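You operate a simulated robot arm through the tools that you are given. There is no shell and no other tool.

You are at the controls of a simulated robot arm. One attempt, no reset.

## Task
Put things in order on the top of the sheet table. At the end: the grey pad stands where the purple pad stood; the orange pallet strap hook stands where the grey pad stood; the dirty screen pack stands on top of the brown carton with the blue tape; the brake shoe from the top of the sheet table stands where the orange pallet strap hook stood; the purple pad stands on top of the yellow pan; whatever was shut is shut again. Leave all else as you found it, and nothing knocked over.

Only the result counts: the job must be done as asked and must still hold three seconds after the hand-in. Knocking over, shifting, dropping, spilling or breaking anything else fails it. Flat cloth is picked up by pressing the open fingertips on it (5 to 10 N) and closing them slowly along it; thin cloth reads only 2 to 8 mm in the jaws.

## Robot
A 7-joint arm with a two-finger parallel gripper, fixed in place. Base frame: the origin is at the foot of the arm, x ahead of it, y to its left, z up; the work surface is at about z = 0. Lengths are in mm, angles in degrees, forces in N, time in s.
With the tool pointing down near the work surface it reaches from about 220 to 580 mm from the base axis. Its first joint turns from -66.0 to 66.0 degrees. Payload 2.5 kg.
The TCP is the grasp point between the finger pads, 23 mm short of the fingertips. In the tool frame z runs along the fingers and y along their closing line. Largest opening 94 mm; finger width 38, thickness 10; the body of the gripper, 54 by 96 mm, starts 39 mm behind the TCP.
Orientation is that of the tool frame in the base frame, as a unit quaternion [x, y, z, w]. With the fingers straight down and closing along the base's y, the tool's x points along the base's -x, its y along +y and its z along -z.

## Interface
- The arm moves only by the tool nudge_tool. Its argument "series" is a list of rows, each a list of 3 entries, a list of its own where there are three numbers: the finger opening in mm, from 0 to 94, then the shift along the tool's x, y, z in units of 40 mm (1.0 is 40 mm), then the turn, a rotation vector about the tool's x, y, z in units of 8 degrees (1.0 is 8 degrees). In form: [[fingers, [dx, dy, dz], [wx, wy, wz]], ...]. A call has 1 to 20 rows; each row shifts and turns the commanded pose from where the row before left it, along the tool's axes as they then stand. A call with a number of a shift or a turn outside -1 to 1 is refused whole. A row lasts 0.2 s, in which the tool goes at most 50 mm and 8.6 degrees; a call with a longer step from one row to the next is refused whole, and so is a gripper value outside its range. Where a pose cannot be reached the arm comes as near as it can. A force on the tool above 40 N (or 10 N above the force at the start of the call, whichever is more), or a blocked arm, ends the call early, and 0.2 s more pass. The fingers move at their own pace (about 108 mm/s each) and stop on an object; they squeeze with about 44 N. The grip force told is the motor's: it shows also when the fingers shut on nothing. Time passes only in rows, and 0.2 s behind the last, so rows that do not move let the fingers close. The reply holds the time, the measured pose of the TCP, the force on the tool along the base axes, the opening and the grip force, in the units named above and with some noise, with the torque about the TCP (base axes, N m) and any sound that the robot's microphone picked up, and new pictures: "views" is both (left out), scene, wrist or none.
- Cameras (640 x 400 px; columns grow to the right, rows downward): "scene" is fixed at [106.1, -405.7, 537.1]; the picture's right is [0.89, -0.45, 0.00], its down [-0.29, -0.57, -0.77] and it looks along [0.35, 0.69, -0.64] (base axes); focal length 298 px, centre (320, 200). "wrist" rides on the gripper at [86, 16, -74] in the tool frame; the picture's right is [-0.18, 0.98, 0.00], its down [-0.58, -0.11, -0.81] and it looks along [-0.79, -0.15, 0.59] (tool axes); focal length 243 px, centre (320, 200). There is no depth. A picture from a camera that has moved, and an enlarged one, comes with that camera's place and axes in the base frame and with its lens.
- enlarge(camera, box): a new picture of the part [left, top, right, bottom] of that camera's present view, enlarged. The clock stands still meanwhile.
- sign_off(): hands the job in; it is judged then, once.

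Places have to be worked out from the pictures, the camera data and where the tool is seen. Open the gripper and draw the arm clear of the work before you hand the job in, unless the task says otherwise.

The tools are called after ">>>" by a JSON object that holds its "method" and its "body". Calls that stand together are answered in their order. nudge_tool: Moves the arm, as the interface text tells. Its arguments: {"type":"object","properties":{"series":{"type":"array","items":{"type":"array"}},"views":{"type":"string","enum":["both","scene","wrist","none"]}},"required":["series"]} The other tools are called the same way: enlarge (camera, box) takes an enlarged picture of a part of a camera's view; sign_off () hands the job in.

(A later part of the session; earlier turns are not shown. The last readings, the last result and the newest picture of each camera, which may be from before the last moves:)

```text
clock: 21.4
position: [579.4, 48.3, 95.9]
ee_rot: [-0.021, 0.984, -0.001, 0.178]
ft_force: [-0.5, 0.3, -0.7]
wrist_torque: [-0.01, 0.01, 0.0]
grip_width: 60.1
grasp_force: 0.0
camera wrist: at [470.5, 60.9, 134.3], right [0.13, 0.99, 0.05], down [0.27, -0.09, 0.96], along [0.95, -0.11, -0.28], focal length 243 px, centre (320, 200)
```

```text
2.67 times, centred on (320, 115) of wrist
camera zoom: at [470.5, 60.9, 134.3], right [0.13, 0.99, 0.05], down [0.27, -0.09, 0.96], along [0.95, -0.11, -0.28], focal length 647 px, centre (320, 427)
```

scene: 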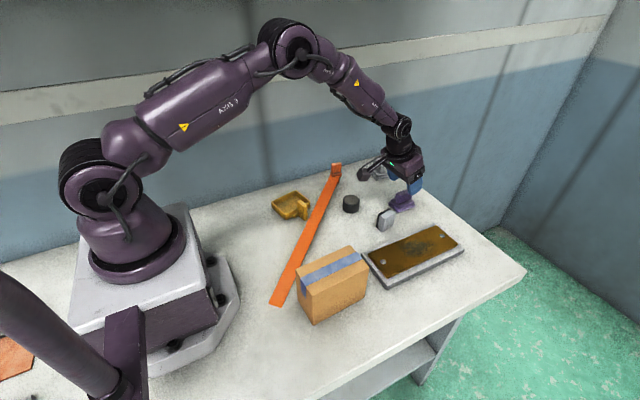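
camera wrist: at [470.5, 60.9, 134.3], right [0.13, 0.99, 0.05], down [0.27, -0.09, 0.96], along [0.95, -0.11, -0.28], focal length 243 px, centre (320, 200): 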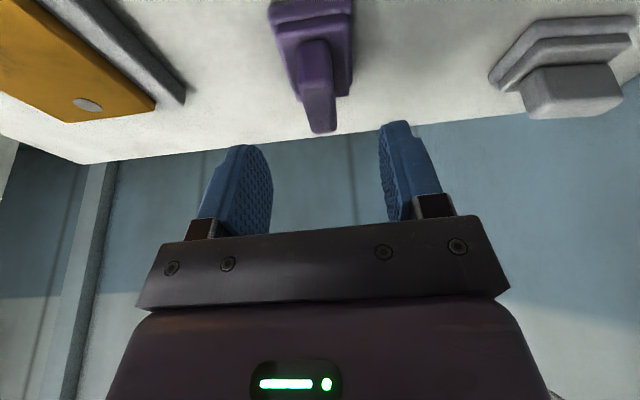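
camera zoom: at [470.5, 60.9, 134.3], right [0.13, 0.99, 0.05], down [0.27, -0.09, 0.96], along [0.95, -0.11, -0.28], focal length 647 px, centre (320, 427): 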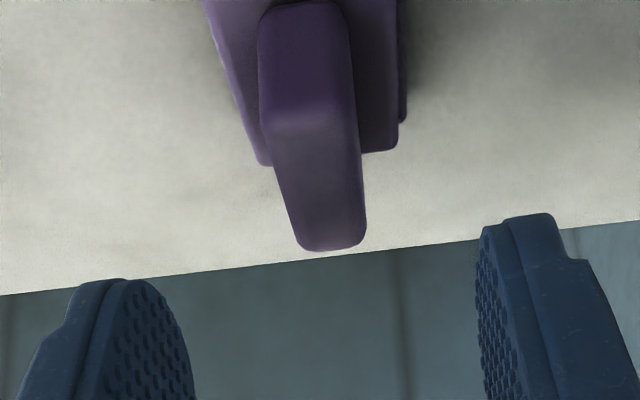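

The elbow position in the picture matches my arm model, which helps with the shelf. The block reads x 564–607, y 43–59 (centre about (586, 51)); I lower to z ≈ 51 astride it, still open.

>>> {"method": "nudge_tool", "body": {"series": [[60, [0.075, 0.02, 0.37], [0, 0, 0]], [60, [0.075, 0.02, 0.37], [0, 0, 0]], [60, [0.075, 0.02, 0.37], [0, 0, 0]], [60, [0, 0, 0], [0, 0, 0]]], "views": "both"}}

>>> {"method": "enlarge", "body": {"camera": "scene", "box": [370, 150, 450, 220]}}

```text
clock: 22.4
position: [585.2, 50.6, 51.3]
ee_rot: [-0.022, 0.984, -0.002, 0.177]
ft_force: [0.0, 0.3, 0.2]
wrist_torque: [-0.01, -0.02, -0.01]
grip_width: 60.0
grasp_force: 0.1
camera wrist: at [477.3, 63.0, 90.1], right [0.13, 0.99, 0.05], down [0.27, -0.09, 0.96], along [0.95, -0.11, -0.28], focal length 243 px, centre (320, 200)
```

scene: 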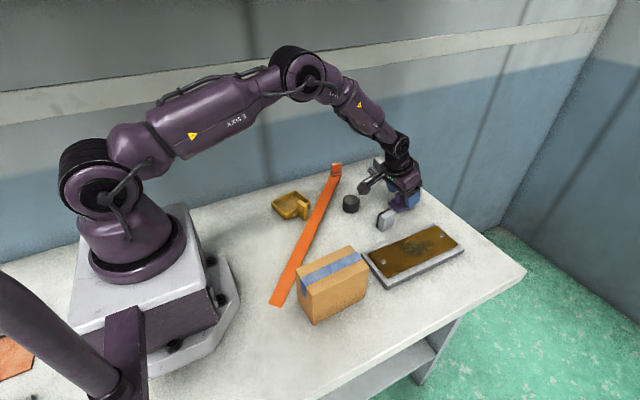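
wrist: 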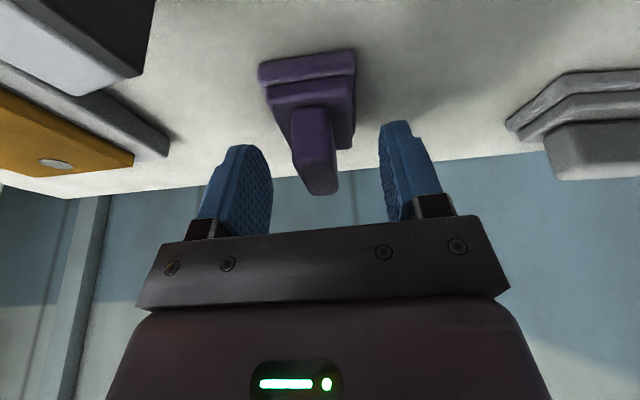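

```text
5.71 times, centred on (410, 185) of scene
camera zoom: at [106.1, -405.7, 537.1], right [0.89, -0.45, 0.0], down [-0.29, -0.57, -0.77], along [0.35, 0.69, -0.64], focal length 1702 px, centre (-194, 286)
```

zoom: 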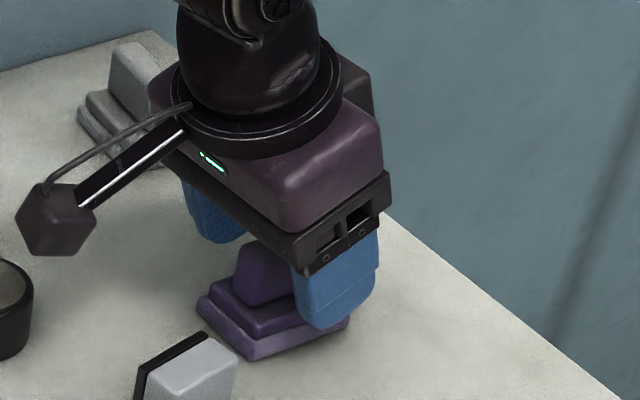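

The fingers are astride the block just above the base steps. I close them on it.

>>> {"method": "nudge_tool", "body": {"series": [[5, [0, 0, 0], [0, 0, 0]], [5, [0, 0, 0], [0, 0, 0]], [5, [0, 0, 0], [0, 0, 0]]], "views": "wrist"}}

```text
clock: 23.2
position: [585.4, 51.1, 51.7]
ee_rot: [-0.022, 0.984, -0.001, 0.178]
ft_force: [-1.0, 0.7, 0.7]
wrist_torque: [0.06, -0.04, 0.02]
grip_width: 17.3
grasp_force: 43.4
camera wrist: at [477.2, 63.2, 90.3], right [0.13, 0.99, 0.05], down [0.27, -0.09, 0.96], along [0.95, -0.11, -0.28], focal length 243 px, centre (320, 200)
```

wrist: 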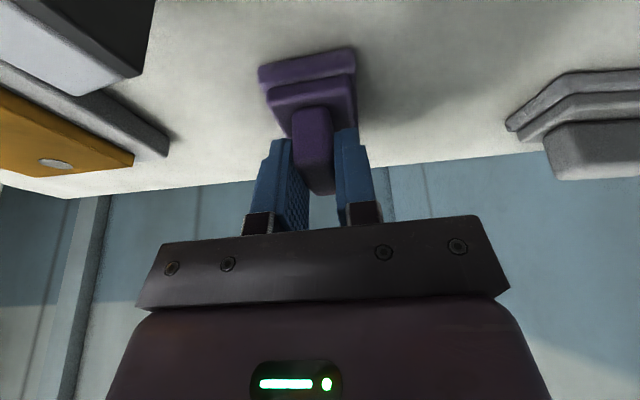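

Held at 17.3 mm, 43 N. I lift straight up 60 mm and check that the pad comes along level.

>>> {"method": "nudge_tool", "body": {"series": [[5, [-0.0875, -0.002, -0.234], [0, 0, 0]], [5, [-0.0875, -0.002, -0.234], [0, 0, 0]], [5, [-0.0875, -0.002, -0.234], [0, 0, 0]], [5, [-0.0875, -0.002, -0.234], [0, 0, 0]], [5, [-0.0875, -0.002, -0.234], [0, 0, 0]], [5, [-0.0875, -0.002, -0.234], [0, 0, 0]], [5, [0, 0, 0], [0, 0, 0]]], "views": "both"}}

```text
clock: 24.8
position: [584.5, 50.4, 110.1]
ee_rot: [-0.021, 0.984, -0.001, 0.177]
ft_force: [0.1, 0.4, -0.8]
wrist_torque: [0.0, 0.0, 0.01]
grip_width: 17.2
grasp_force: 43.8
camera wrist: at [477.3, 62.9, 149.7], right [0.13, 0.99, 0.05], down [0.27, -0.09, 0.96], along [0.95, -0.11, -0.28], focal length 243 px, centre (320, 200)
```

scene: 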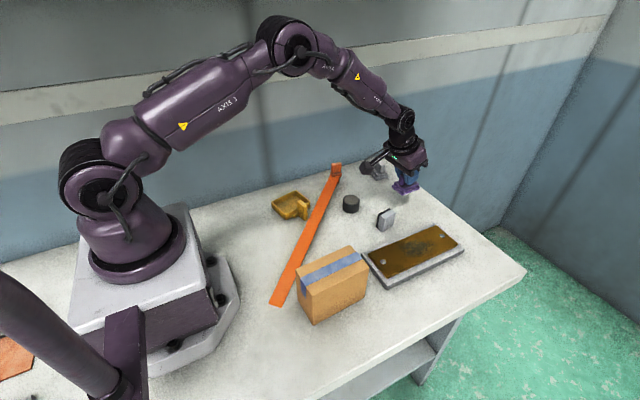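
wrist: 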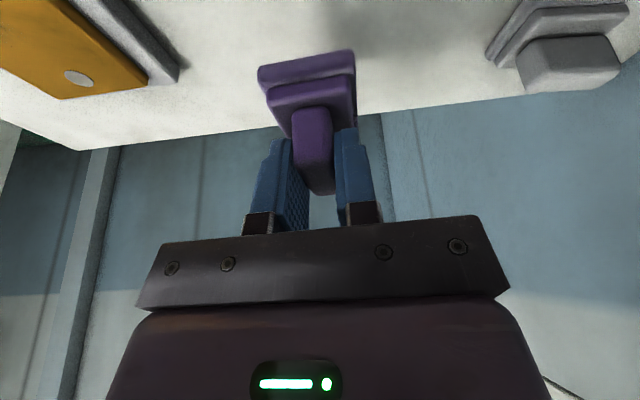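

The pad is lifted cleanly. Because of the shelf it cannot go to the pan with this tilt, so I carry it to a free spot near (395, 15), to set it down and regrip with the tool leaning the other way.

>>> {"method": "nudge_tool", "body": {"series": [[5, [0.374, -0.059, -0.139], [0, 0, 0]], [5, [0.748, -0.1175, -0.278], [0, 0, 0]], [5, [0.748, -0.1175, -0.278], [0, 0, 0]], [5, [0.748, -0.1175, -0.278], [0, 0, 0]], [5, [0.748, -0.1175, -0.278], [0, 0, 0]], [5, [0.748, -0.1175, -0.278], [0, 0, 0]], [5, [0.374, -0.059, -0.139], [0, 0, 0]], [5, [0, 0, 0], [0, 0, 0]]], "views": "both"}}

```text
clock: 26.6
position: [394.3, 14.2, 109.8]
ee_rot: [-0.022, 0.984, -0.001, 0.178]
ft_force: [0.2, -0.3, -1.2]
wrist_torque: [0.04, 0.02, -0.02]
grip_width: 17.6
grasp_force: 44.1
camera wrist: at [286.4, 26.5, 150.2], right [0.13, 0.99, 0.05], down [0.27, -0.09, 0.96], along [0.95, -0.11, -0.28], focal length 243 px, centre (320, 200)
```

scene: 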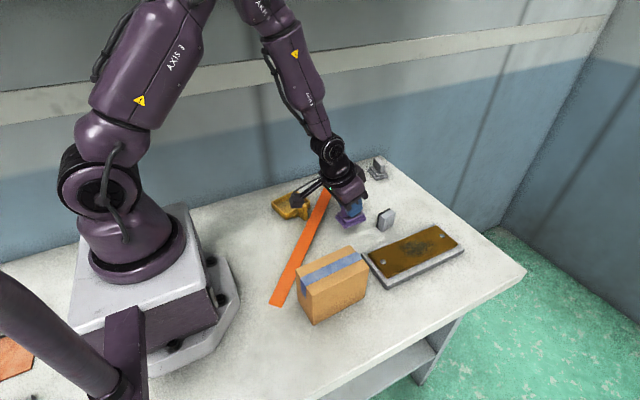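
wrist: 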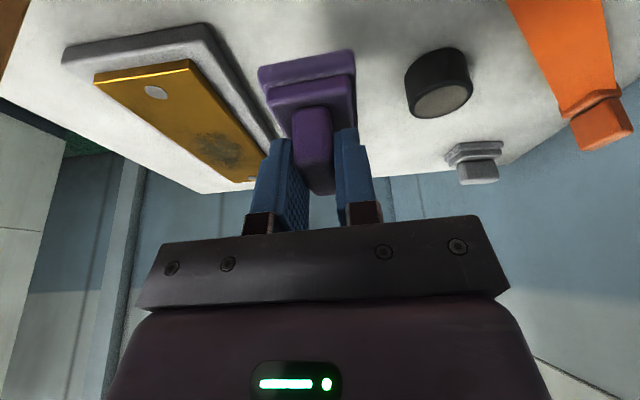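

Position is over the free spot. I lower the pad to the table gently, watching the force.

>>> {"method": "nudge_tool", "body": {"series": [[5, [0.125, 0.003, 0.335], [0, 0, 0]], [5, [0.125, 0.003, 0.335], [0, 0, 0]], [5, [0.125, 0.003, 0.335], [0, 0, 0]], [5, [0.06, 0.002, 0.16], [0, 0, 0]], [5, [0.035, 0.001, 0.09], [0, 0, 0]], [5, [0, 0, 0], [0, 0, 0]]], "views": "scene"}}

```text
clock: 28.0
position: [394.9, 12.9, 58.1]
ee_rot: [-0.021, 0.984, -0.001, 0.177]
ft_force: [-0.1, 0.1, -0.7]
wrist_torque: [0.02, 0.04, 0.01]
grip_width: 17.4
grasp_force: 43.7
```

scene: 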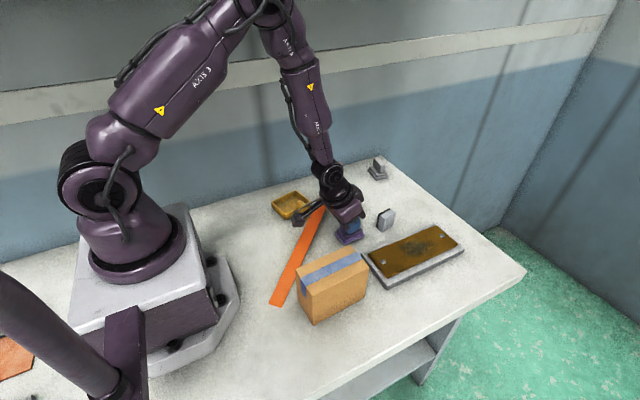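

At z = 58 it is about 6 mm above contact; I lower in 2 mm steps until the force shows touch.

>>> {"method": "nudge_tool", "body": {"series": [[5, [0.0175, 0, 0.047], [0, 0, 0]], [5, [0.0175, 0, 0.047], [0, 0, 0]], [5, [0.0175, 0, 0.047], [0, 0, 0]], [5, [0, 0, 0], [0, 0, 0]]], "views": "none"}}

```text
clock: 29.0
position: [394.7, 14.5, 51.4]
ee_rot: [-0.022, 0.984, -0.001, 0.179]
ft_force: [1.5, -1.7, -0.9]
wrist_torque: [-0.02, -0.02, 0.0]
grip_width: 17.6
grasp_force: 44.3
```

At z = 51.4 it is at the height it was gripped at, so it rests on the table. I open the fingers slowly to 60 mm and look.

>>> {"method": "nudge_tool", "body": {"series": [[22, [0, 0, 0], [0, 0, 0]], [35, [0, 0, 0], [0, 0, 0]], [60, [0, 0, 0], [0, 0, 0]], [60, [0, 0, 0], [0, 0, 0]]], "views": "both"}}

```text
clock: 30.0
position: [395.4, 13.4, 51.2]
ee_rot: [-0.022, 0.984, -0.001, 0.178]
ft_force: [-0.2, 0.5, -1.2]
wrist_torque: [-0.03, -0.03, -0.03]
grip_width: 60.1
grasp_force: 0.1
camera wrist: at [287.0, 26.1, 90.4], right [0.13, 0.99, 0.05], down [0.27, -0.09, 0.96], along [0.95, -0.11, -0.28], focal length 243 px, centre (320, 200)
```

scene: 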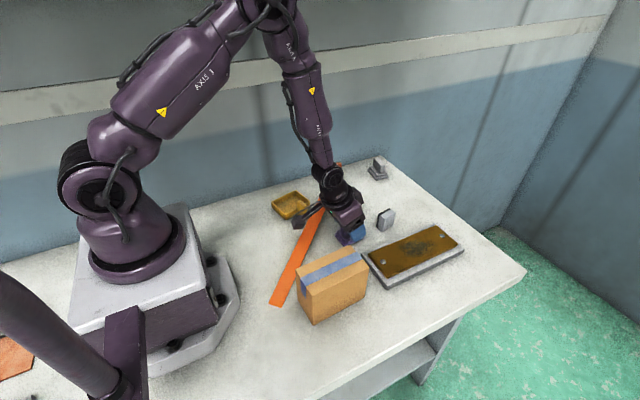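
wrist: 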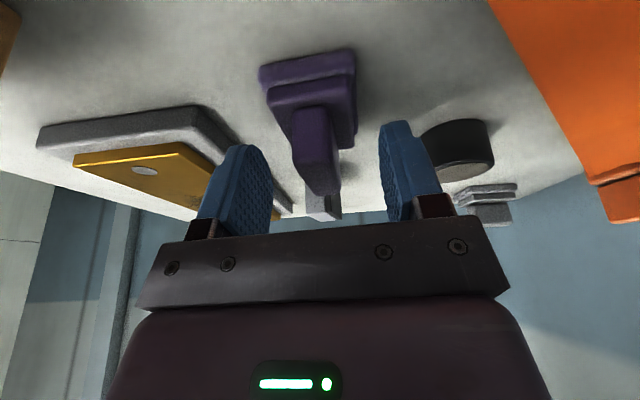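

The purple pad stands at about (396, 13.5). I lift off and turn the tool to lean inward by about 55°, which lets the elbow stay under the shelf later.

>>> {"method": "nudge_tool", "body": {"series": [[60, [-0.2335, -0.006, -0.625], [0, 0, 0]], [60, [-0.2335, -0.006, -0.625], [0, 0, 0]], [60, [-0.2335, -0.006, -0.625], [0, 0, 0]], [60, [0, 0, 0], [0, 1, 0]], [60, [0, 0, 0], [0, 1, 0]], [60, [0, 0, 0], [0, 1, 0]], [60, [0, 0, 0], [0, 1, 0]], [60, [0, 0, 0], [0, 1, 0]], [60, [0, 0, 0], [0, 1, 0]], [60, [0, 0, 0], [0, 1, 0]], [60, [0, 0, 0], [0, 1, 0]], [60, [0, 0, 0], [0, 1, 0]], [60, [0, 0, 0], [0, 0.4, 0]], [60, [0, 0, 0], [0, 0, 0]]], "views": "both"}}

```text
clock: 33.0
position: [395.3, 13.9, 129.8]
ee_rot: [-0.016, 0.887, -0.014, -0.46]
ft_force: [0.5, 0.0, 0.4]
wrist_torque: [-0.01, -0.01, -0.01]
grip_width: 59.9
grasp_force: 0.0
camera wrist: at [405.0, 32.2, 244.3], right [0.06, 0.98, -0.16], down [1.0, -0.07, -0.01], along [-0.02, -0.16, -0.99], focal length 243 px, centre (320, 200)
```

scene: 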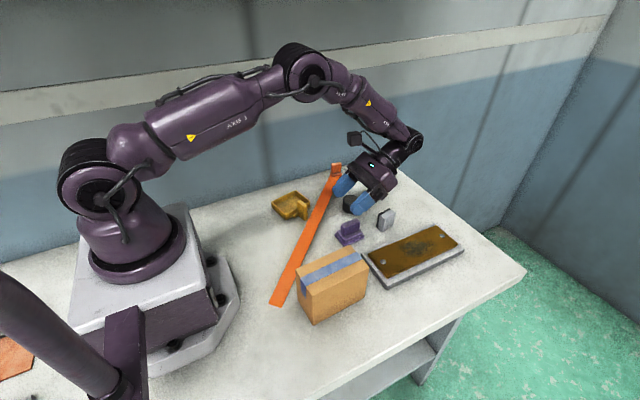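
wrist: 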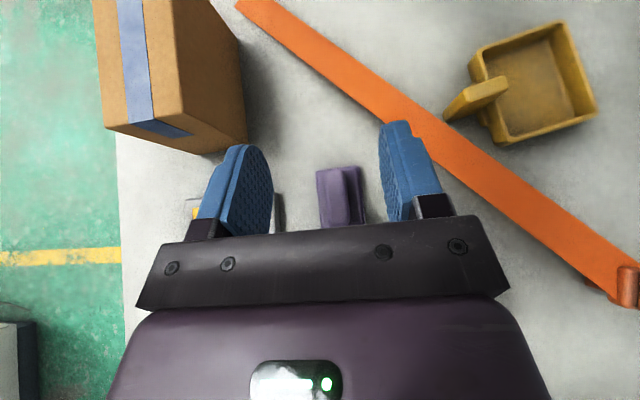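

This straight-down view is very useful. I enlarge the pan, the pad and the carton in it for accurate positions.

>>> {"method": "enlarge", "body": {"camera": "wrist", "box": [432, 10, 608, 160]}}

>>> {"method": "enlarge", "body": {"camera": "wrist", "box": [270, 130, 420, 230]}}

>>> {"method": "enlarge", "body": {"camera": "wrist", "box": [80, 0, 270, 170]}}

```text
2.67 times, centred on (520, 85) of wrist
camera zoom: at [405.0, 32.2, 244.3], right [0.06, 0.98, -0.16], down [1.0, -0.07, -0.01], along [-0.02, -0.16, -0.99], focal length 647 px, centre (-213, 507)
```

zoom: 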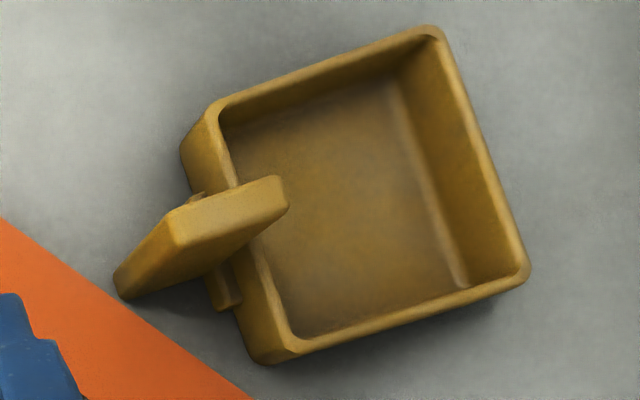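

```text
4.00 times, centred on (345, 180) of wrist
camera zoom: at [405.0, 32.2, 244.3], right [0.06, 0.98, -0.16], down [1.0, -0.07, -0.01], along [-0.02, -0.16, -0.99], focal length 970 px, centre (220, 280)
```

zoom: 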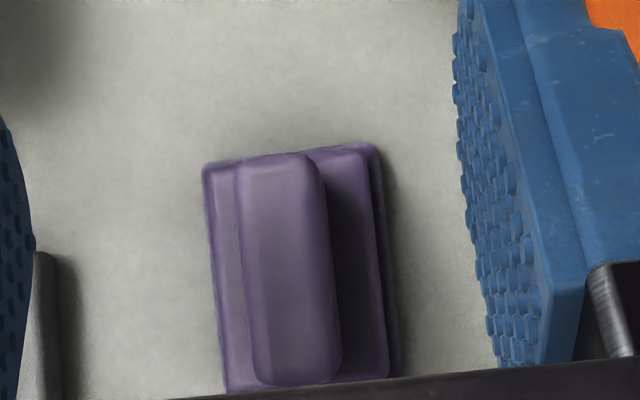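

```text
2.35 times, centred on (175, 85) of wrist
camera zoom: at [405.0, 32.2, 244.3], right [0.06, 0.98, -0.16], down [1.0, -0.07, -0.01], along [-0.02, -0.16, -0.99], focal length 571 px, centre (661, 471)
```

zoom: 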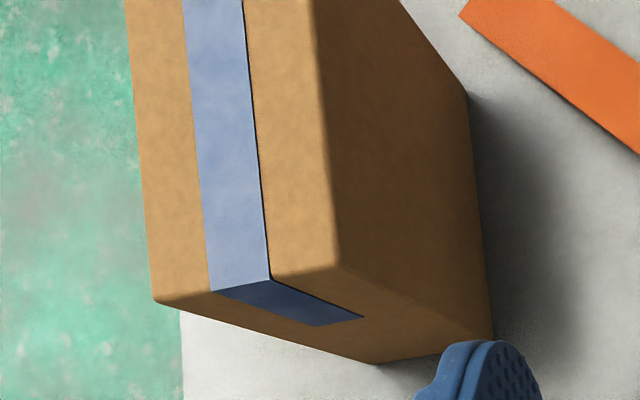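

The pan reads centre about (315, 181), turned about 13°, inner size about 69 × 55 with the rim at z ≈ 21; its handle stands at (316–333, 116–146) up to z ≈ 47. The purple block is centred near (398, 14.5), so I lower the leaning gripper astride it.

>>> {"method": "nudge_tool", "body": {"series": [[60, [-0.4, 0.008, 0.27], [0, 0, 0]], [60, [-0.4, 0.008, 0.27], [0, 0, 0]], [60, [-0.4, 0.008, 0.27], [0, 0, 0]], [60, [-0.28, 0.006, 0.19], [0, 0, 0]], [60, [-0.15, 0.003, 0.095], [0, 0, 0]], [60, [0, 0, 0], [0, 0, 0]]], "views": "both"}}

>>> {"method": "enlarge", "body": {"camera": "scene", "box": [310, 190, 420, 260]}}

>>> {"method": "enlarge", "body": {"camera": "wrist", "box": [240, 100, 420, 230]}}

```text
clock: 34.4
position: [397.9, 15.3, 51.4]
ee_rot: [-0.016, 0.888, -0.014, -0.46]
ft_force: [-0.5, 1.0, 1.2]
wrist_torque: [-0.01, 0.01, 0.01]
grip_width: 59.9
grasp_force: 0.0
camera wrist: at [406.9, 32.8, 165.7], right [0.07, 0.98, -0.16], down [1.0, -0.07, -0.01], along [-0.02, -0.16, -0.99], focal length 243 px, centre (320, 200)
```

scene: 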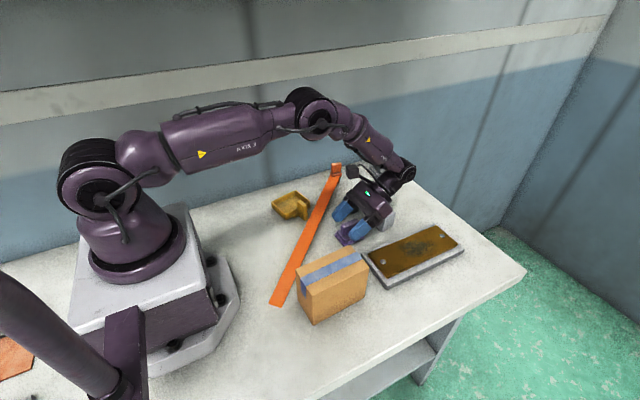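
wrist: 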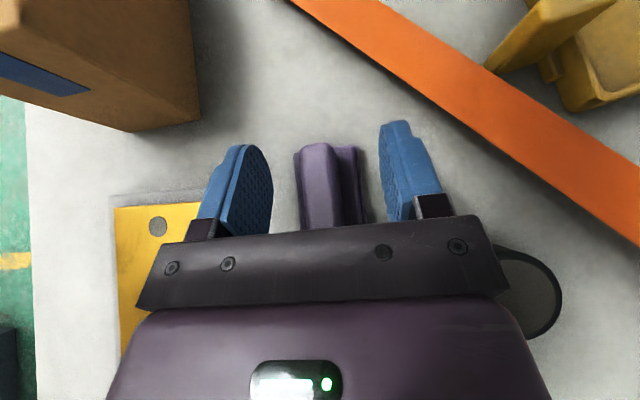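

```text
5.71 times, centred on (365, 225) of scene
camera zoom: at [106.1, -405.7, 537.1], right [0.89, -0.45, 0.0], down [-0.29, -0.57, -0.77], along [0.35, 0.69, -0.64], focal length 1702 px, centre (63, 57)
```

zoom: 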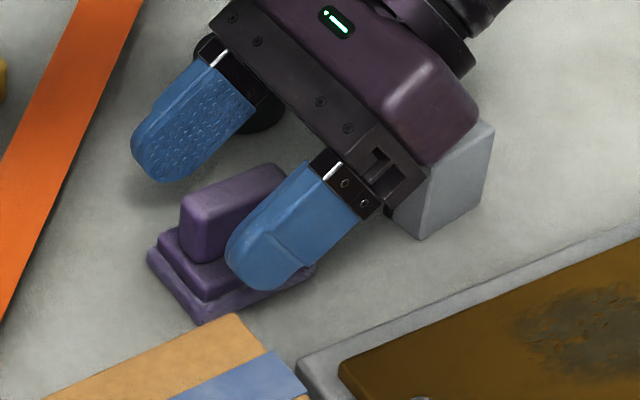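

```text
3.08 times, centred on (330, 165) of wrist
camera zoom: at [406.9, 32.8, 165.7], right [0.07, 0.98, -0.16], down [1.0, -0.07, -0.01], along [-0.02, -0.16, -0.99], focal length 746 px, centre (289, 308)
```

zoom: 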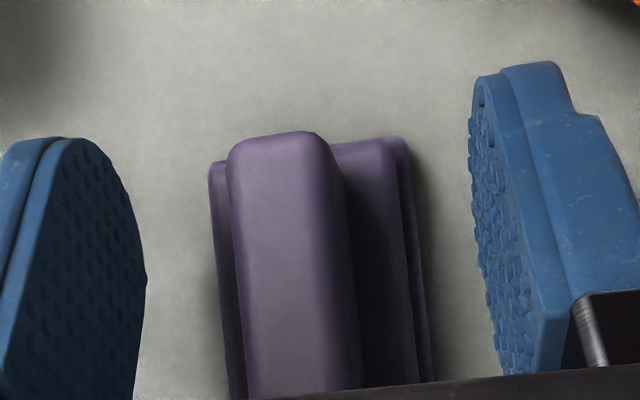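

The block is centred between the fingers and the gripper body clears the shoe behind it. I close on the block.

>>> {"method": "nudge_tool", "body": {"series": [[5, [0, 0, 0], [0, 0, 0]], [5, [0, 0, 0], [0, 0, 0]], [5, [0, 0, 0], [0, 0, 0]]], "views": "wrist"}}

```text
clock: 35.2
position: [396.9, 14.7, 52.0]
ee_rot: [-0.017, 0.888, -0.015, -0.459]
ft_force: [0.3, -0.6, 0.2]
wrist_torque: [-0.02, 0.0, 0.01]
grip_width: 17.9
grasp_force: 44.5
camera wrist: at [406.9, 32.8, 165.9], right [0.07, 0.98, -0.16], down [1.0, -0.07, -0.01], along [-0.02, -0.16, -0.99], focal length 243 px, centre (320, 200)
```

wrist: 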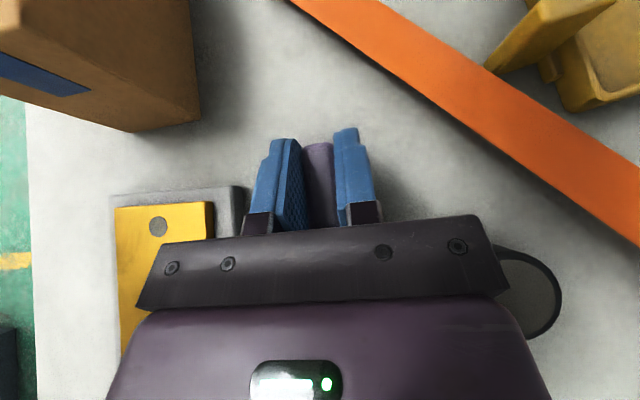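

Held at 17.9 mm. I lift 60 mm and turn the pad about 10.7° to match the pan's direction, over the same spot.

>>> {"method": "nudge_tool", "body": {"series": [[5, [0.2, -0.003, -0.14], [0, 0, 0]], [5, [0.35, -0.004, -0.245], [0, 0, 0]], [5, [0.35, -0.004, -0.245], [0, 0, 0]], [5, [0.325, -0.004, -0.23], [0, 0, 0]], [5, [0, 0, 0], [0.273, -0.003, -0.192]], [5, [0, 0, 0], [0.273, -0.003, -0.192]], [5, [0, 0, 0], [0.273, -0.003, -0.192]], [5, [0, 0, 0], [0.273, -0.003, -0.192]], [5, [0, 0, 0], [0, 0, 0]]], "views": "both"}}

```text
clock: 37.2
position: [396.3, 16.3, 113.2]
ee_rot: [-0.099, 0.883, -0.057, -0.456]
ft_force: [0.7, -0.2, -1.5]
wrist_torque: [0.0, -0.01, 0.01]
grip_width: 17.6
grasp_force: 44.0
camera wrist: at [403.1, 34.4, 225.5], right [-0.12, 0.98, -0.16], down [0.99, 0.12, -0.01], along [0.01, -0.16, -0.99], focal length 243 px, centre (320, 200)
```

scene: 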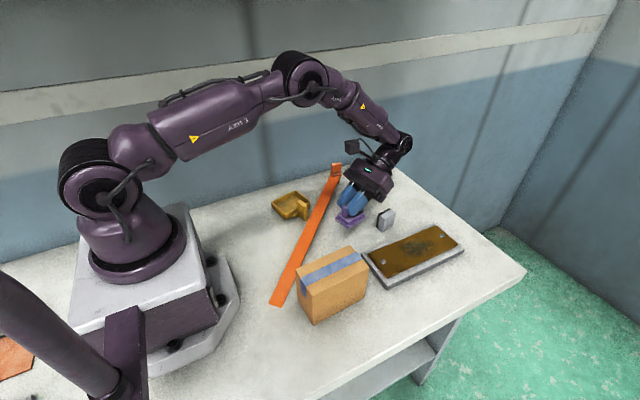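
wrist: 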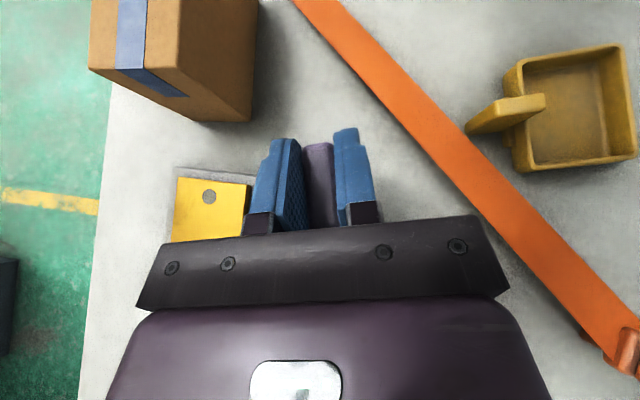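

The pad hangs level and is now turned like the pan. I enlarge the pan in this view to fix its centre and direction once more before moving over it.

>>> {"method": "enlarge", "body": {"camera": "wrist", "box": [460, 20, 640, 190]}}

>>> {"method": "enlarge", "body": {"camera": "wrist", "box": [240, 110, 400, 240]}}

```text
2.35 times, centred on (550, 105) of wrist
camera zoom: at [403.1, 34.4, 225.5], right [-0.12, 0.98, -0.16], down [0.99, 0.12, -0.01], along [0.01, -0.16, -0.99], focal length 571 px, centre (-221, 424)
```

zoom: 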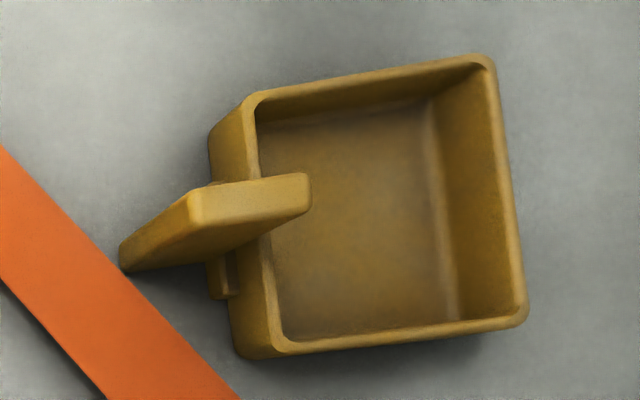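

```text
3.08 times, centred on (320, 175) of wrist
camera zoom: at [403.1, 34.4, 225.5], right [-0.12, 0.98, -0.16], down [0.99, 0.12, -0.01], along [0.01, -0.16, -0.99], focal length 746 px, centre (320, 277)
```

zoom: 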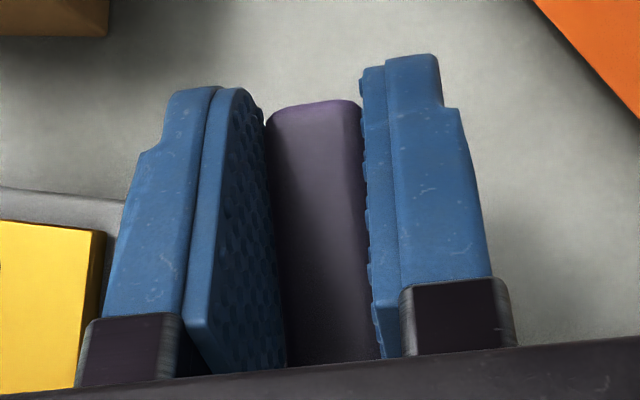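

Pan centre is (316, 181.5), yaw 13°, the same from three views. I carry the pad across at z ≈ 112, so its bottom (≈ 60) clears the pan handle (≈ 47).

>>> {"method": "nudge_tool", "body": {"series": [[5, [0.053, 0.373, 0.072], [0, 0, 0]], [5, [0.107, 0.747, 0.144], [0, 0, 0]], [5, [0.107, 0.747, 0.144], [0, 0, 0]], [5, [0.107, 0.747, 0.144], [0, 0, 0]], [5, [0.107, 0.747, 0.144], [0, 0, 0]], [5, [0.107, 0.747, 0.144], [0, 0, 0]], [5, [0.053, 0.373, 0.072], [0, 0, 0]], [5, [0, 0, 0], [0, 0, 0]], [5, [0, 0, 0], [0, 0, 0]]], "views": "both"}}

>>> {"method": "enlarge", "body": {"camera": "wrist", "box": [200, 60, 440, 230]}}

>>> {"method": "enlarge", "body": {"camera": "scene", "box": [250, 140, 370, 240]}}

```text
clock: 39.2
position: [314.0, 179.6, 111.2]
ee_rot: [-0.099, 0.882, -0.057, -0.457]
ft_force: [-0.3, 0.3, -0.9]
wrist_torque: [-0.02, 0.03, 0.03]
grip_width: 17.4
grasp_force: 43.8
camera wrist: at [319.3, 199.2, 224.9], right [-0.12, 0.98, -0.16], down [0.99, 0.12, -0.01], along [0.01, -0.16, -0.99], focal length 243 px, centre (320, 200)
```

scene: 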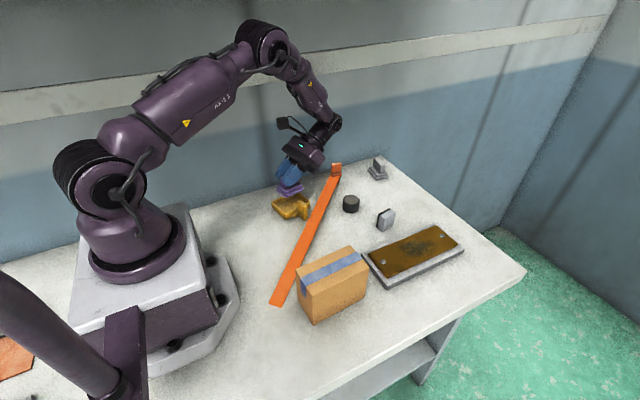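
wrist: 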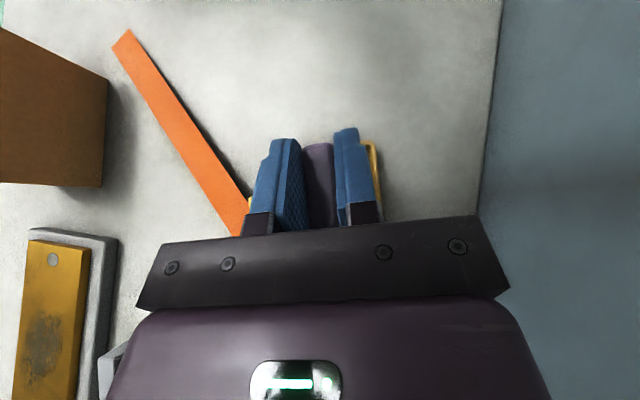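

```text
2.35 times, centred on (320, 145) of wrist
camera zoom: at [319.3, 199.2, 224.9], right [-0.12, 0.98, -0.16], down [0.99, 0.12, -0.01], along [0.01, -0.16, -0.99], focal length 571 px, centre (320, 329)
```

zoom: 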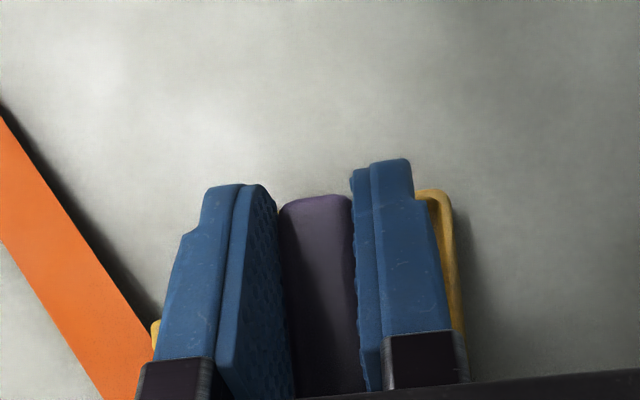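

```text
4.00 times, centred on (310, 190) of scene
camera zoom: at [106.1, -405.7, 537.1], right [0.89, -0.45, 0.0], down [-0.29, -0.57, -0.77], along [0.35, 0.69, -0.64], focal length 1192 px, centre (360, 240)
```

zoom: 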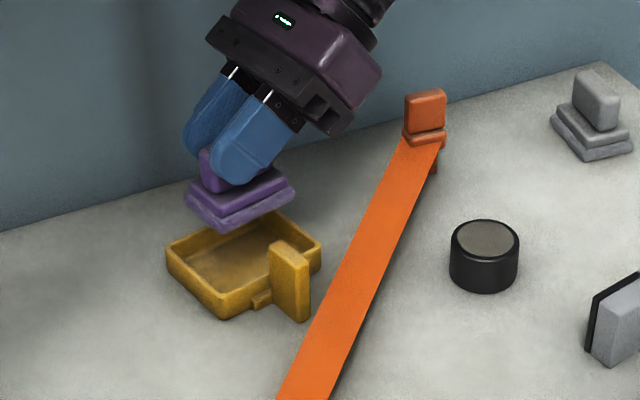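

No block, and the pad sits right over the pan by the rim corner I can see (target within 1–2 mm). I lower to just inside the rim.

>>> {"method": "nudge_tool", "body": {"series": [[5, [-0.25, 0.008, 0.177], [0, 0, 0]], [5, [-0.25, 0.008, 0.177], [0, 0, 0]], [5, [-0.2, 0.003, 0.142], [0, 0, 0]], [5, [-0.15, 0.002, 0.106], [0, 0, 0]], [5, [0, 0, 0], [0, 0, 0]]], "views": "both"}}

>>> {"method": "enlarge", "body": {"camera": "scene", "box": [260, 160, 340, 230]}}

>>> {"method": "enlarge", "body": {"camera": "wrist", "box": [200, 60, 440, 230]}}

```text
clock: 40.3
position: [315.3, 179.2, 75.2]
ee_rot: [-0.1, 0.881, -0.057, -0.459]
ft_force: [0.0, -1.9, 7.0]
wrist_torque: [0.11, -0.21, -0.01]
grip_width: 17.4
grasp_force: 43.7
stopped in row 5: the force on the tool passed its limit at 43 N (the readings are from after the stop); the commanded pose is now the measured one
camera wrist: at [321.1, 199.4, 187.8], right [-0.12, 0.98, -0.16], down [0.99, 0.12, -0.01], along [0.01, -0.16, -0.99], focal length 243 px, centre (320, 200)
```

scene: 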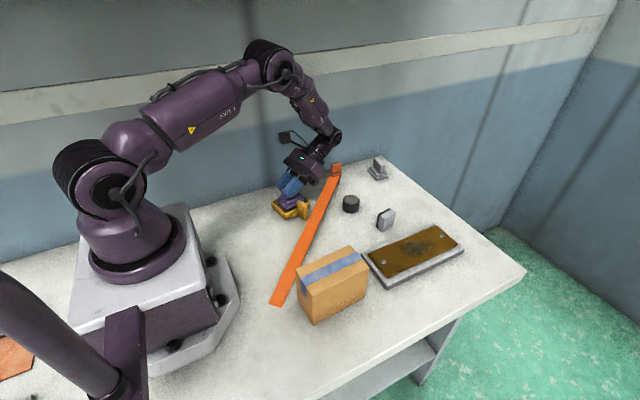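
wrist: 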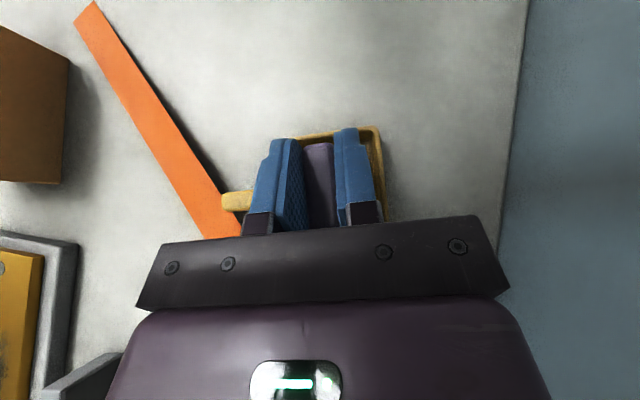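

```text
5.71 times, centred on (300, 195) of scene
camera zoom: at [106.1, -405.7, 537.1], right [0.89, -0.45, 0.0], down [-0.29, -0.57, -0.77], along [0.35, 0.69, -0.64], focal length 1702 px, centre (434, 229)
```

zoom: 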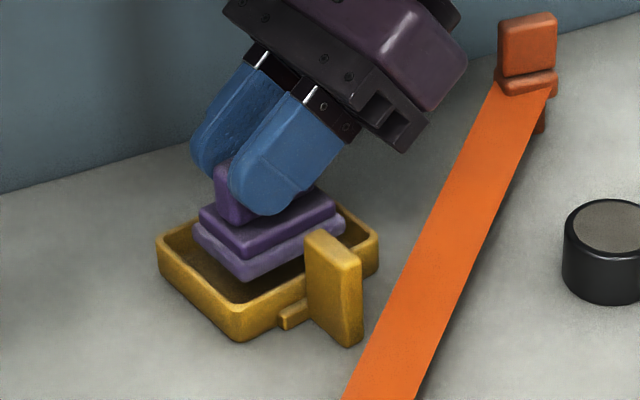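

```text
2.35 times, centred on (320, 145) of wrist
camera zoom: at [321.1, 199.4, 187.8], right [-0.12, 0.98, -0.16], down [0.99, 0.12, -0.01], along [0.01, -0.16, -0.99], focal length 571 px, centre (320, 329)
```

zoom: 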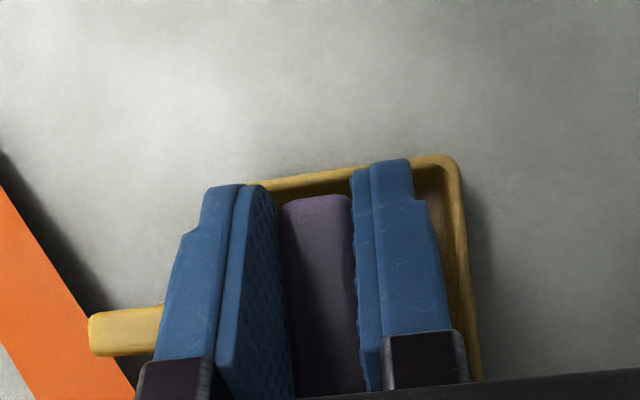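

At z ≈ 75 the force stopped the move: the pad's bottom is at rim height and the torque points to a touch at its +x/+y corner. By the scene picture the pad sits about 1–2 mm too far +x and 2 mm too far +y, so I raise it 8 mm, shift it a little, and look.

>>> {"method": "nudge_tool", "body": {"series": [[5, [0.165, -0.002, -0.116], [0, 0, 0]], [5, [0.028, -0.073, 0.035], [0, 0, 0]], [5, [0, 0, 0], [0, 0, 0]]], "views": "both"}}

>>> {"method": "enlarge", "body": {"camera": "scene", "box": [265, 170, 325, 225]}}

>>> {"method": "enlarge", "body": {"camera": "wrist", "box": [200, 100, 420, 240]}}

```text
clock: 41.1
position: [313.5, 176.3, 81.8]
ee_rot: [-0.1, 0.881, -0.057, -0.459]
ft_force: [0.5, -0.8, -1.1]
wrist_torque: [-0.02, 0.0, 0.02]
grip_width: 17.8
grasp_force: 44.2
camera wrist: at [319.8, 196.1, 195.2], right [-0.12, 0.98, -0.16], down [0.99, 0.12, -0.01], along [0.01, -0.16, -0.99], focal length 243 px, centre (320, 200)
```

scene: 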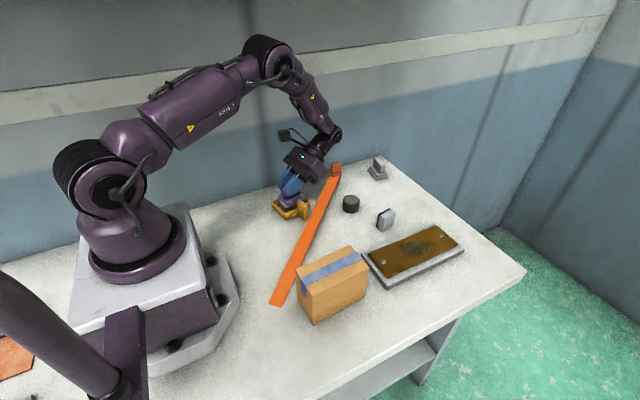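
wrist: 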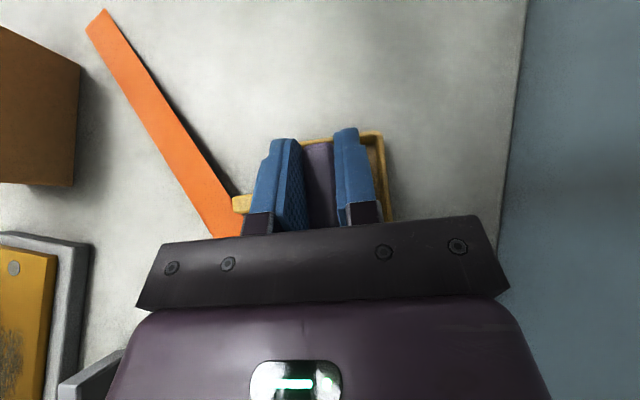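

```text
7.27 times, centred on (295, 198) of scene
camera zoom: at [106.1, -405.7, 537.1], right [0.89, -0.45, 0.0], down [-0.29, -0.57, -0.77], along [0.35, 0.69, -0.64], focal length 2166 px, centre (502, 218)
```

zoom: 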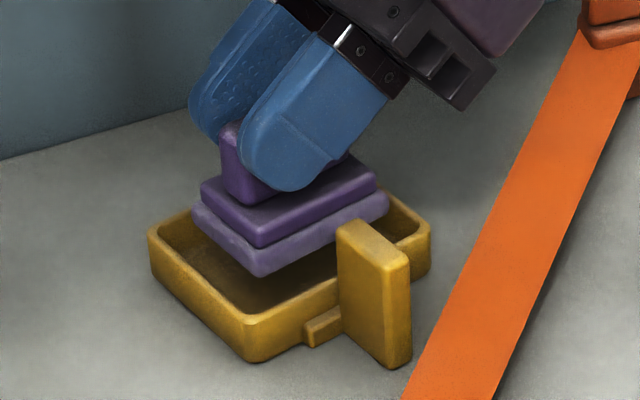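

```text
2.86 times, centred on (310, 170) of wrist
camera zoom: at [319.8, 196.1, 195.2], right [-0.12, 0.98, -0.16], down [0.99, 0.12, -0.01], along [0.01, -0.16, -0.99], focal length 693 px, centre (349, 286)
```

zoom: 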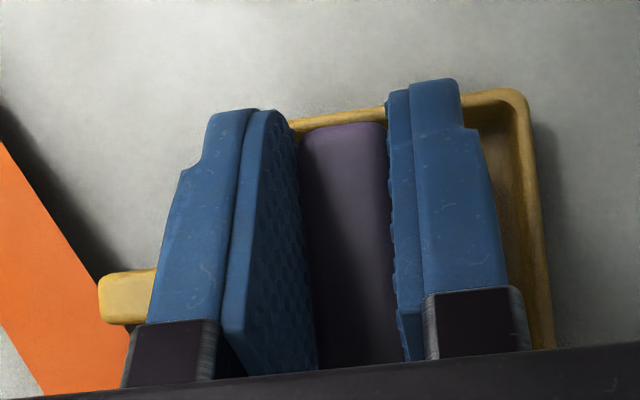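

Raised and shifted, the readings are free again. I lower in 2 mm steps to feel whether it enters the pan or touches again at the same height.

>>> {"method": "nudge_tool", "body": {"series": [[5, [-0.041, 0.0, 0.029], [0, 0, 0]], [5, [-0.041, 0.0, 0.029], [0, 0, 0]], [5, [-0.041, 0.0, 0.029], [0, 0, 0]], [5, [-0.041, 0.0, 0.029], [0, 0, 0]], [5, [0, 0, 0], [0, 0, 0]]], "views": "none"}}

```text
clock: 42.3
position: [312.5, 176.8, 75.2]
ee_rot: [-0.099, 0.882, -0.056, -0.458]
ft_force: [-0.9, -1.6, 7.4]
wrist_torque: [0.18, -0.14, -0.02]
grip_width: 17.4
grasp_force: 44.1
```

It touches again at exactly the same height, at the pad's own +x/+y corner, well inside the pan outline. So the pan carries it at rim level: the pad stands on top of the pan. I raise 4 mm, re-centre it by about +3.7 mm in y, and lower back to contact.

>>> {"method": "nudge_tool", "body": {"series": [[5, [0.082, 0, -0.058], [0, 0, 0]], [5, [-0.021, 0.0875, -0.031], [0, 0, 0]], [5, [0, 0, 0], [0, 0, 0]], [5, [-0.041, 0, 0.029], [0, 0, 0]], [5, [-0.041, 0, 0.029], [0, 0, 0]], [5, [0, 0, 0], [0, 0, 0]]], "views": "both"}}

>>> {"method": "enlarge", "body": {"camera": "scene", "box": [265, 170, 325, 225]}}

>>> {"method": "enlarge", "body": {"camera": "wrist", "box": [200, 100, 420, 240]}}

```text
clock: 43.7
position: [312.5, 180.4, 74.0]
ee_rot: [-0.099, 0.881, -0.057, -0.459]
ft_force: [-0.5, -0.2, 6.1]
wrist_torque: [0.2, -0.17, -0.02]
grip_width: 17.6
grasp_force: 43.9
camera wrist: at [320.4, 199.8, 187.8], right [-0.12, 0.98, -0.16], down [0.99, 0.12, -0.01], along [0.01, -0.16, -0.99], focal length 243 px, centre (320, 200)
```

scene: 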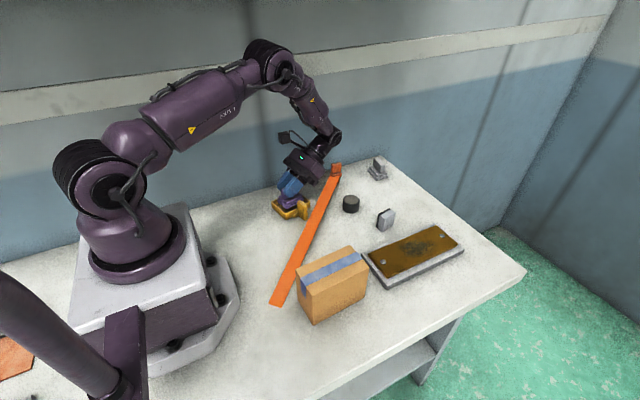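
wrist: 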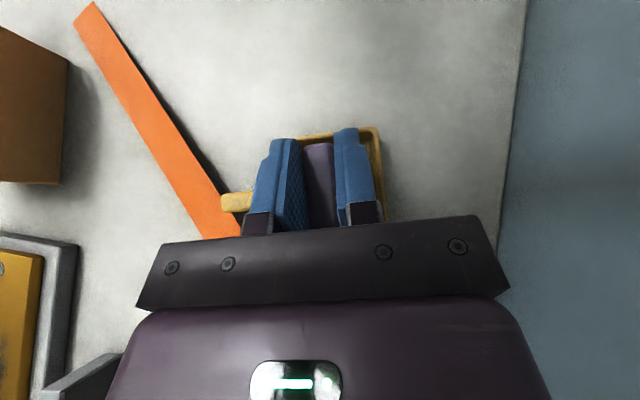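

```text
7.27 times, centred on (295, 198) of scene
camera zoom: at [106.1, -405.7, 537.1], right [0.89, -0.45, 0.0], down [-0.29, -0.57, -0.77], along [0.35, 0.69, -0.64], focal length 2166 px, centre (502, 218)
```

zoom: 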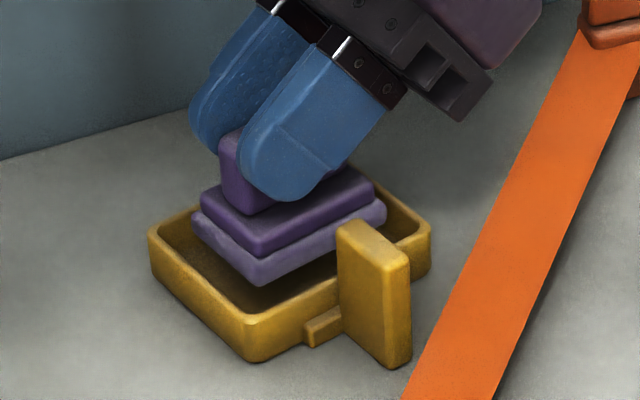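

```text
2.86 times, centred on (310, 170) of wrist
camera zoom: at [320.4, 199.8, 187.8], right [-0.12, 0.98, -0.16], down [0.99, 0.12, -0.01], along [0.01, -0.16, -0.99], focal length 693 px, centre (349, 286)
```

zoom: 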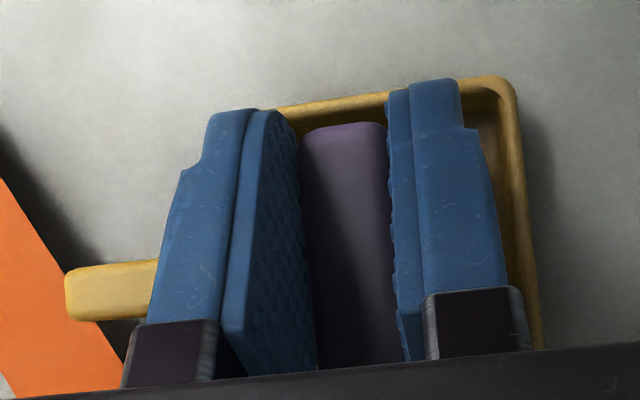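

The pad rests on the pan's top at rim height, centred. I press on just slightly and open the fingers a little (to 30 mm) so they stay clear of the pan handle, then look.

>>> {"method": "nudge_tool", "body": {"series": [[5, [-0.012, 0, 0.009], [0, 0, 0]], [19, [0, 0, 0], [0, 0, 0]], [24, [0, 0, 0], [0, 0, 0]], [30, [0, 0, 0], [0, 0, 0]], [30, [0, 0, 0], [0, 0, 0]]], "views": "both"}}

>>> {"method": "enlarge", "body": {"camera": "scene", "box": [265, 170, 325, 225]}}

>>> {"method": "enlarge", "body": {"camera": "wrist", "box": [200, 100, 420, 240]}}

```text
clock: 44.9
position: [312.6, 181.1, 74.3]
ee_rot: [-0.1, 0.882, -0.057, -0.458]
ft_force: [0.0, -0.6, -0.2]
wrist_torque: [-0.01, 0.01, -0.02]
grip_width: 30.0
grasp_force: 0.1
camera wrist: at [320.0, 199.6, 186.8], right [-0.12, 0.98, -0.16], down [0.99, 0.12, -0.01], along [0.01, -0.16, -0.99], focal length 243 px, centre (320, 200)
```

scene: 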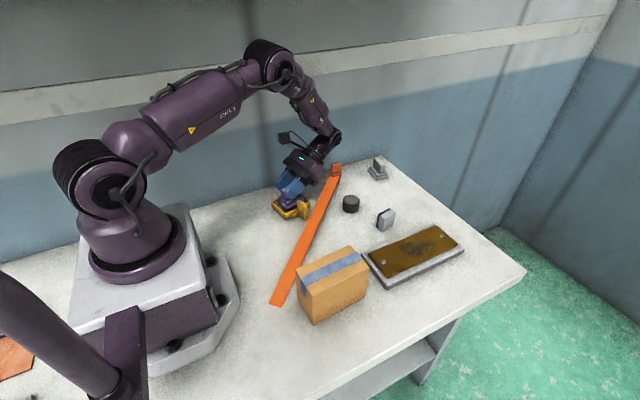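
wrist: 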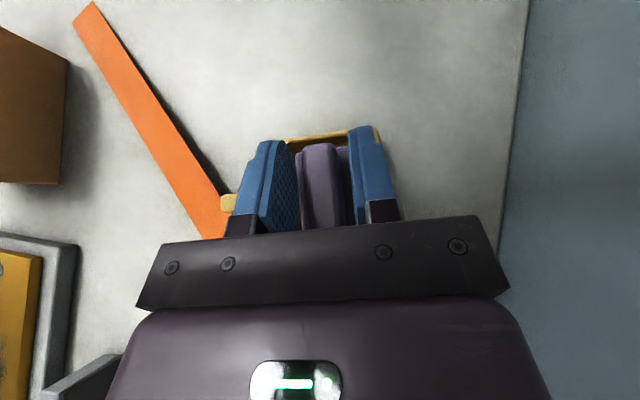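

```text
7.27 times, centred on (295, 198) of scene
camera zoom: at [106.1, -405.7, 537.1], right [0.89, -0.45, 0.0], down [-0.29, -0.57, -0.77], along [0.35, 0.69, -0.64], focal length 2166 px, centre (502, 218)
```

zoom: 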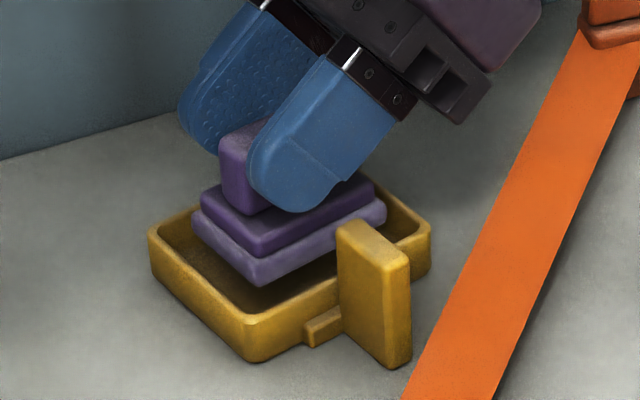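

```text
2.86 times, centred on (310, 170) of wrist
camera zoom: at [320.0, 199.6, 186.8], right [-0.12, 0.98, -0.16], down [0.99, 0.12, -0.01], along [0.01, -0.16, -0.99], focal length 693 px, centre (349, 286)
```

zoom: 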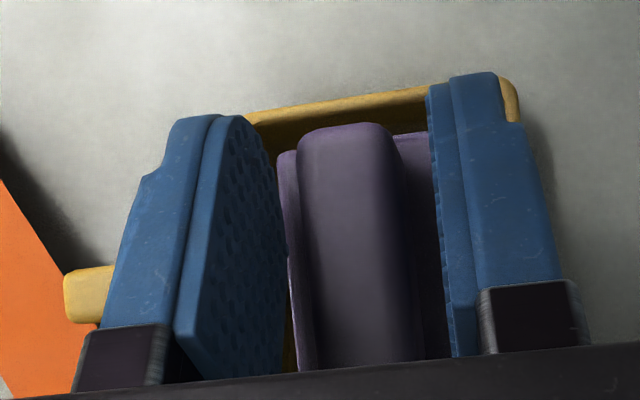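

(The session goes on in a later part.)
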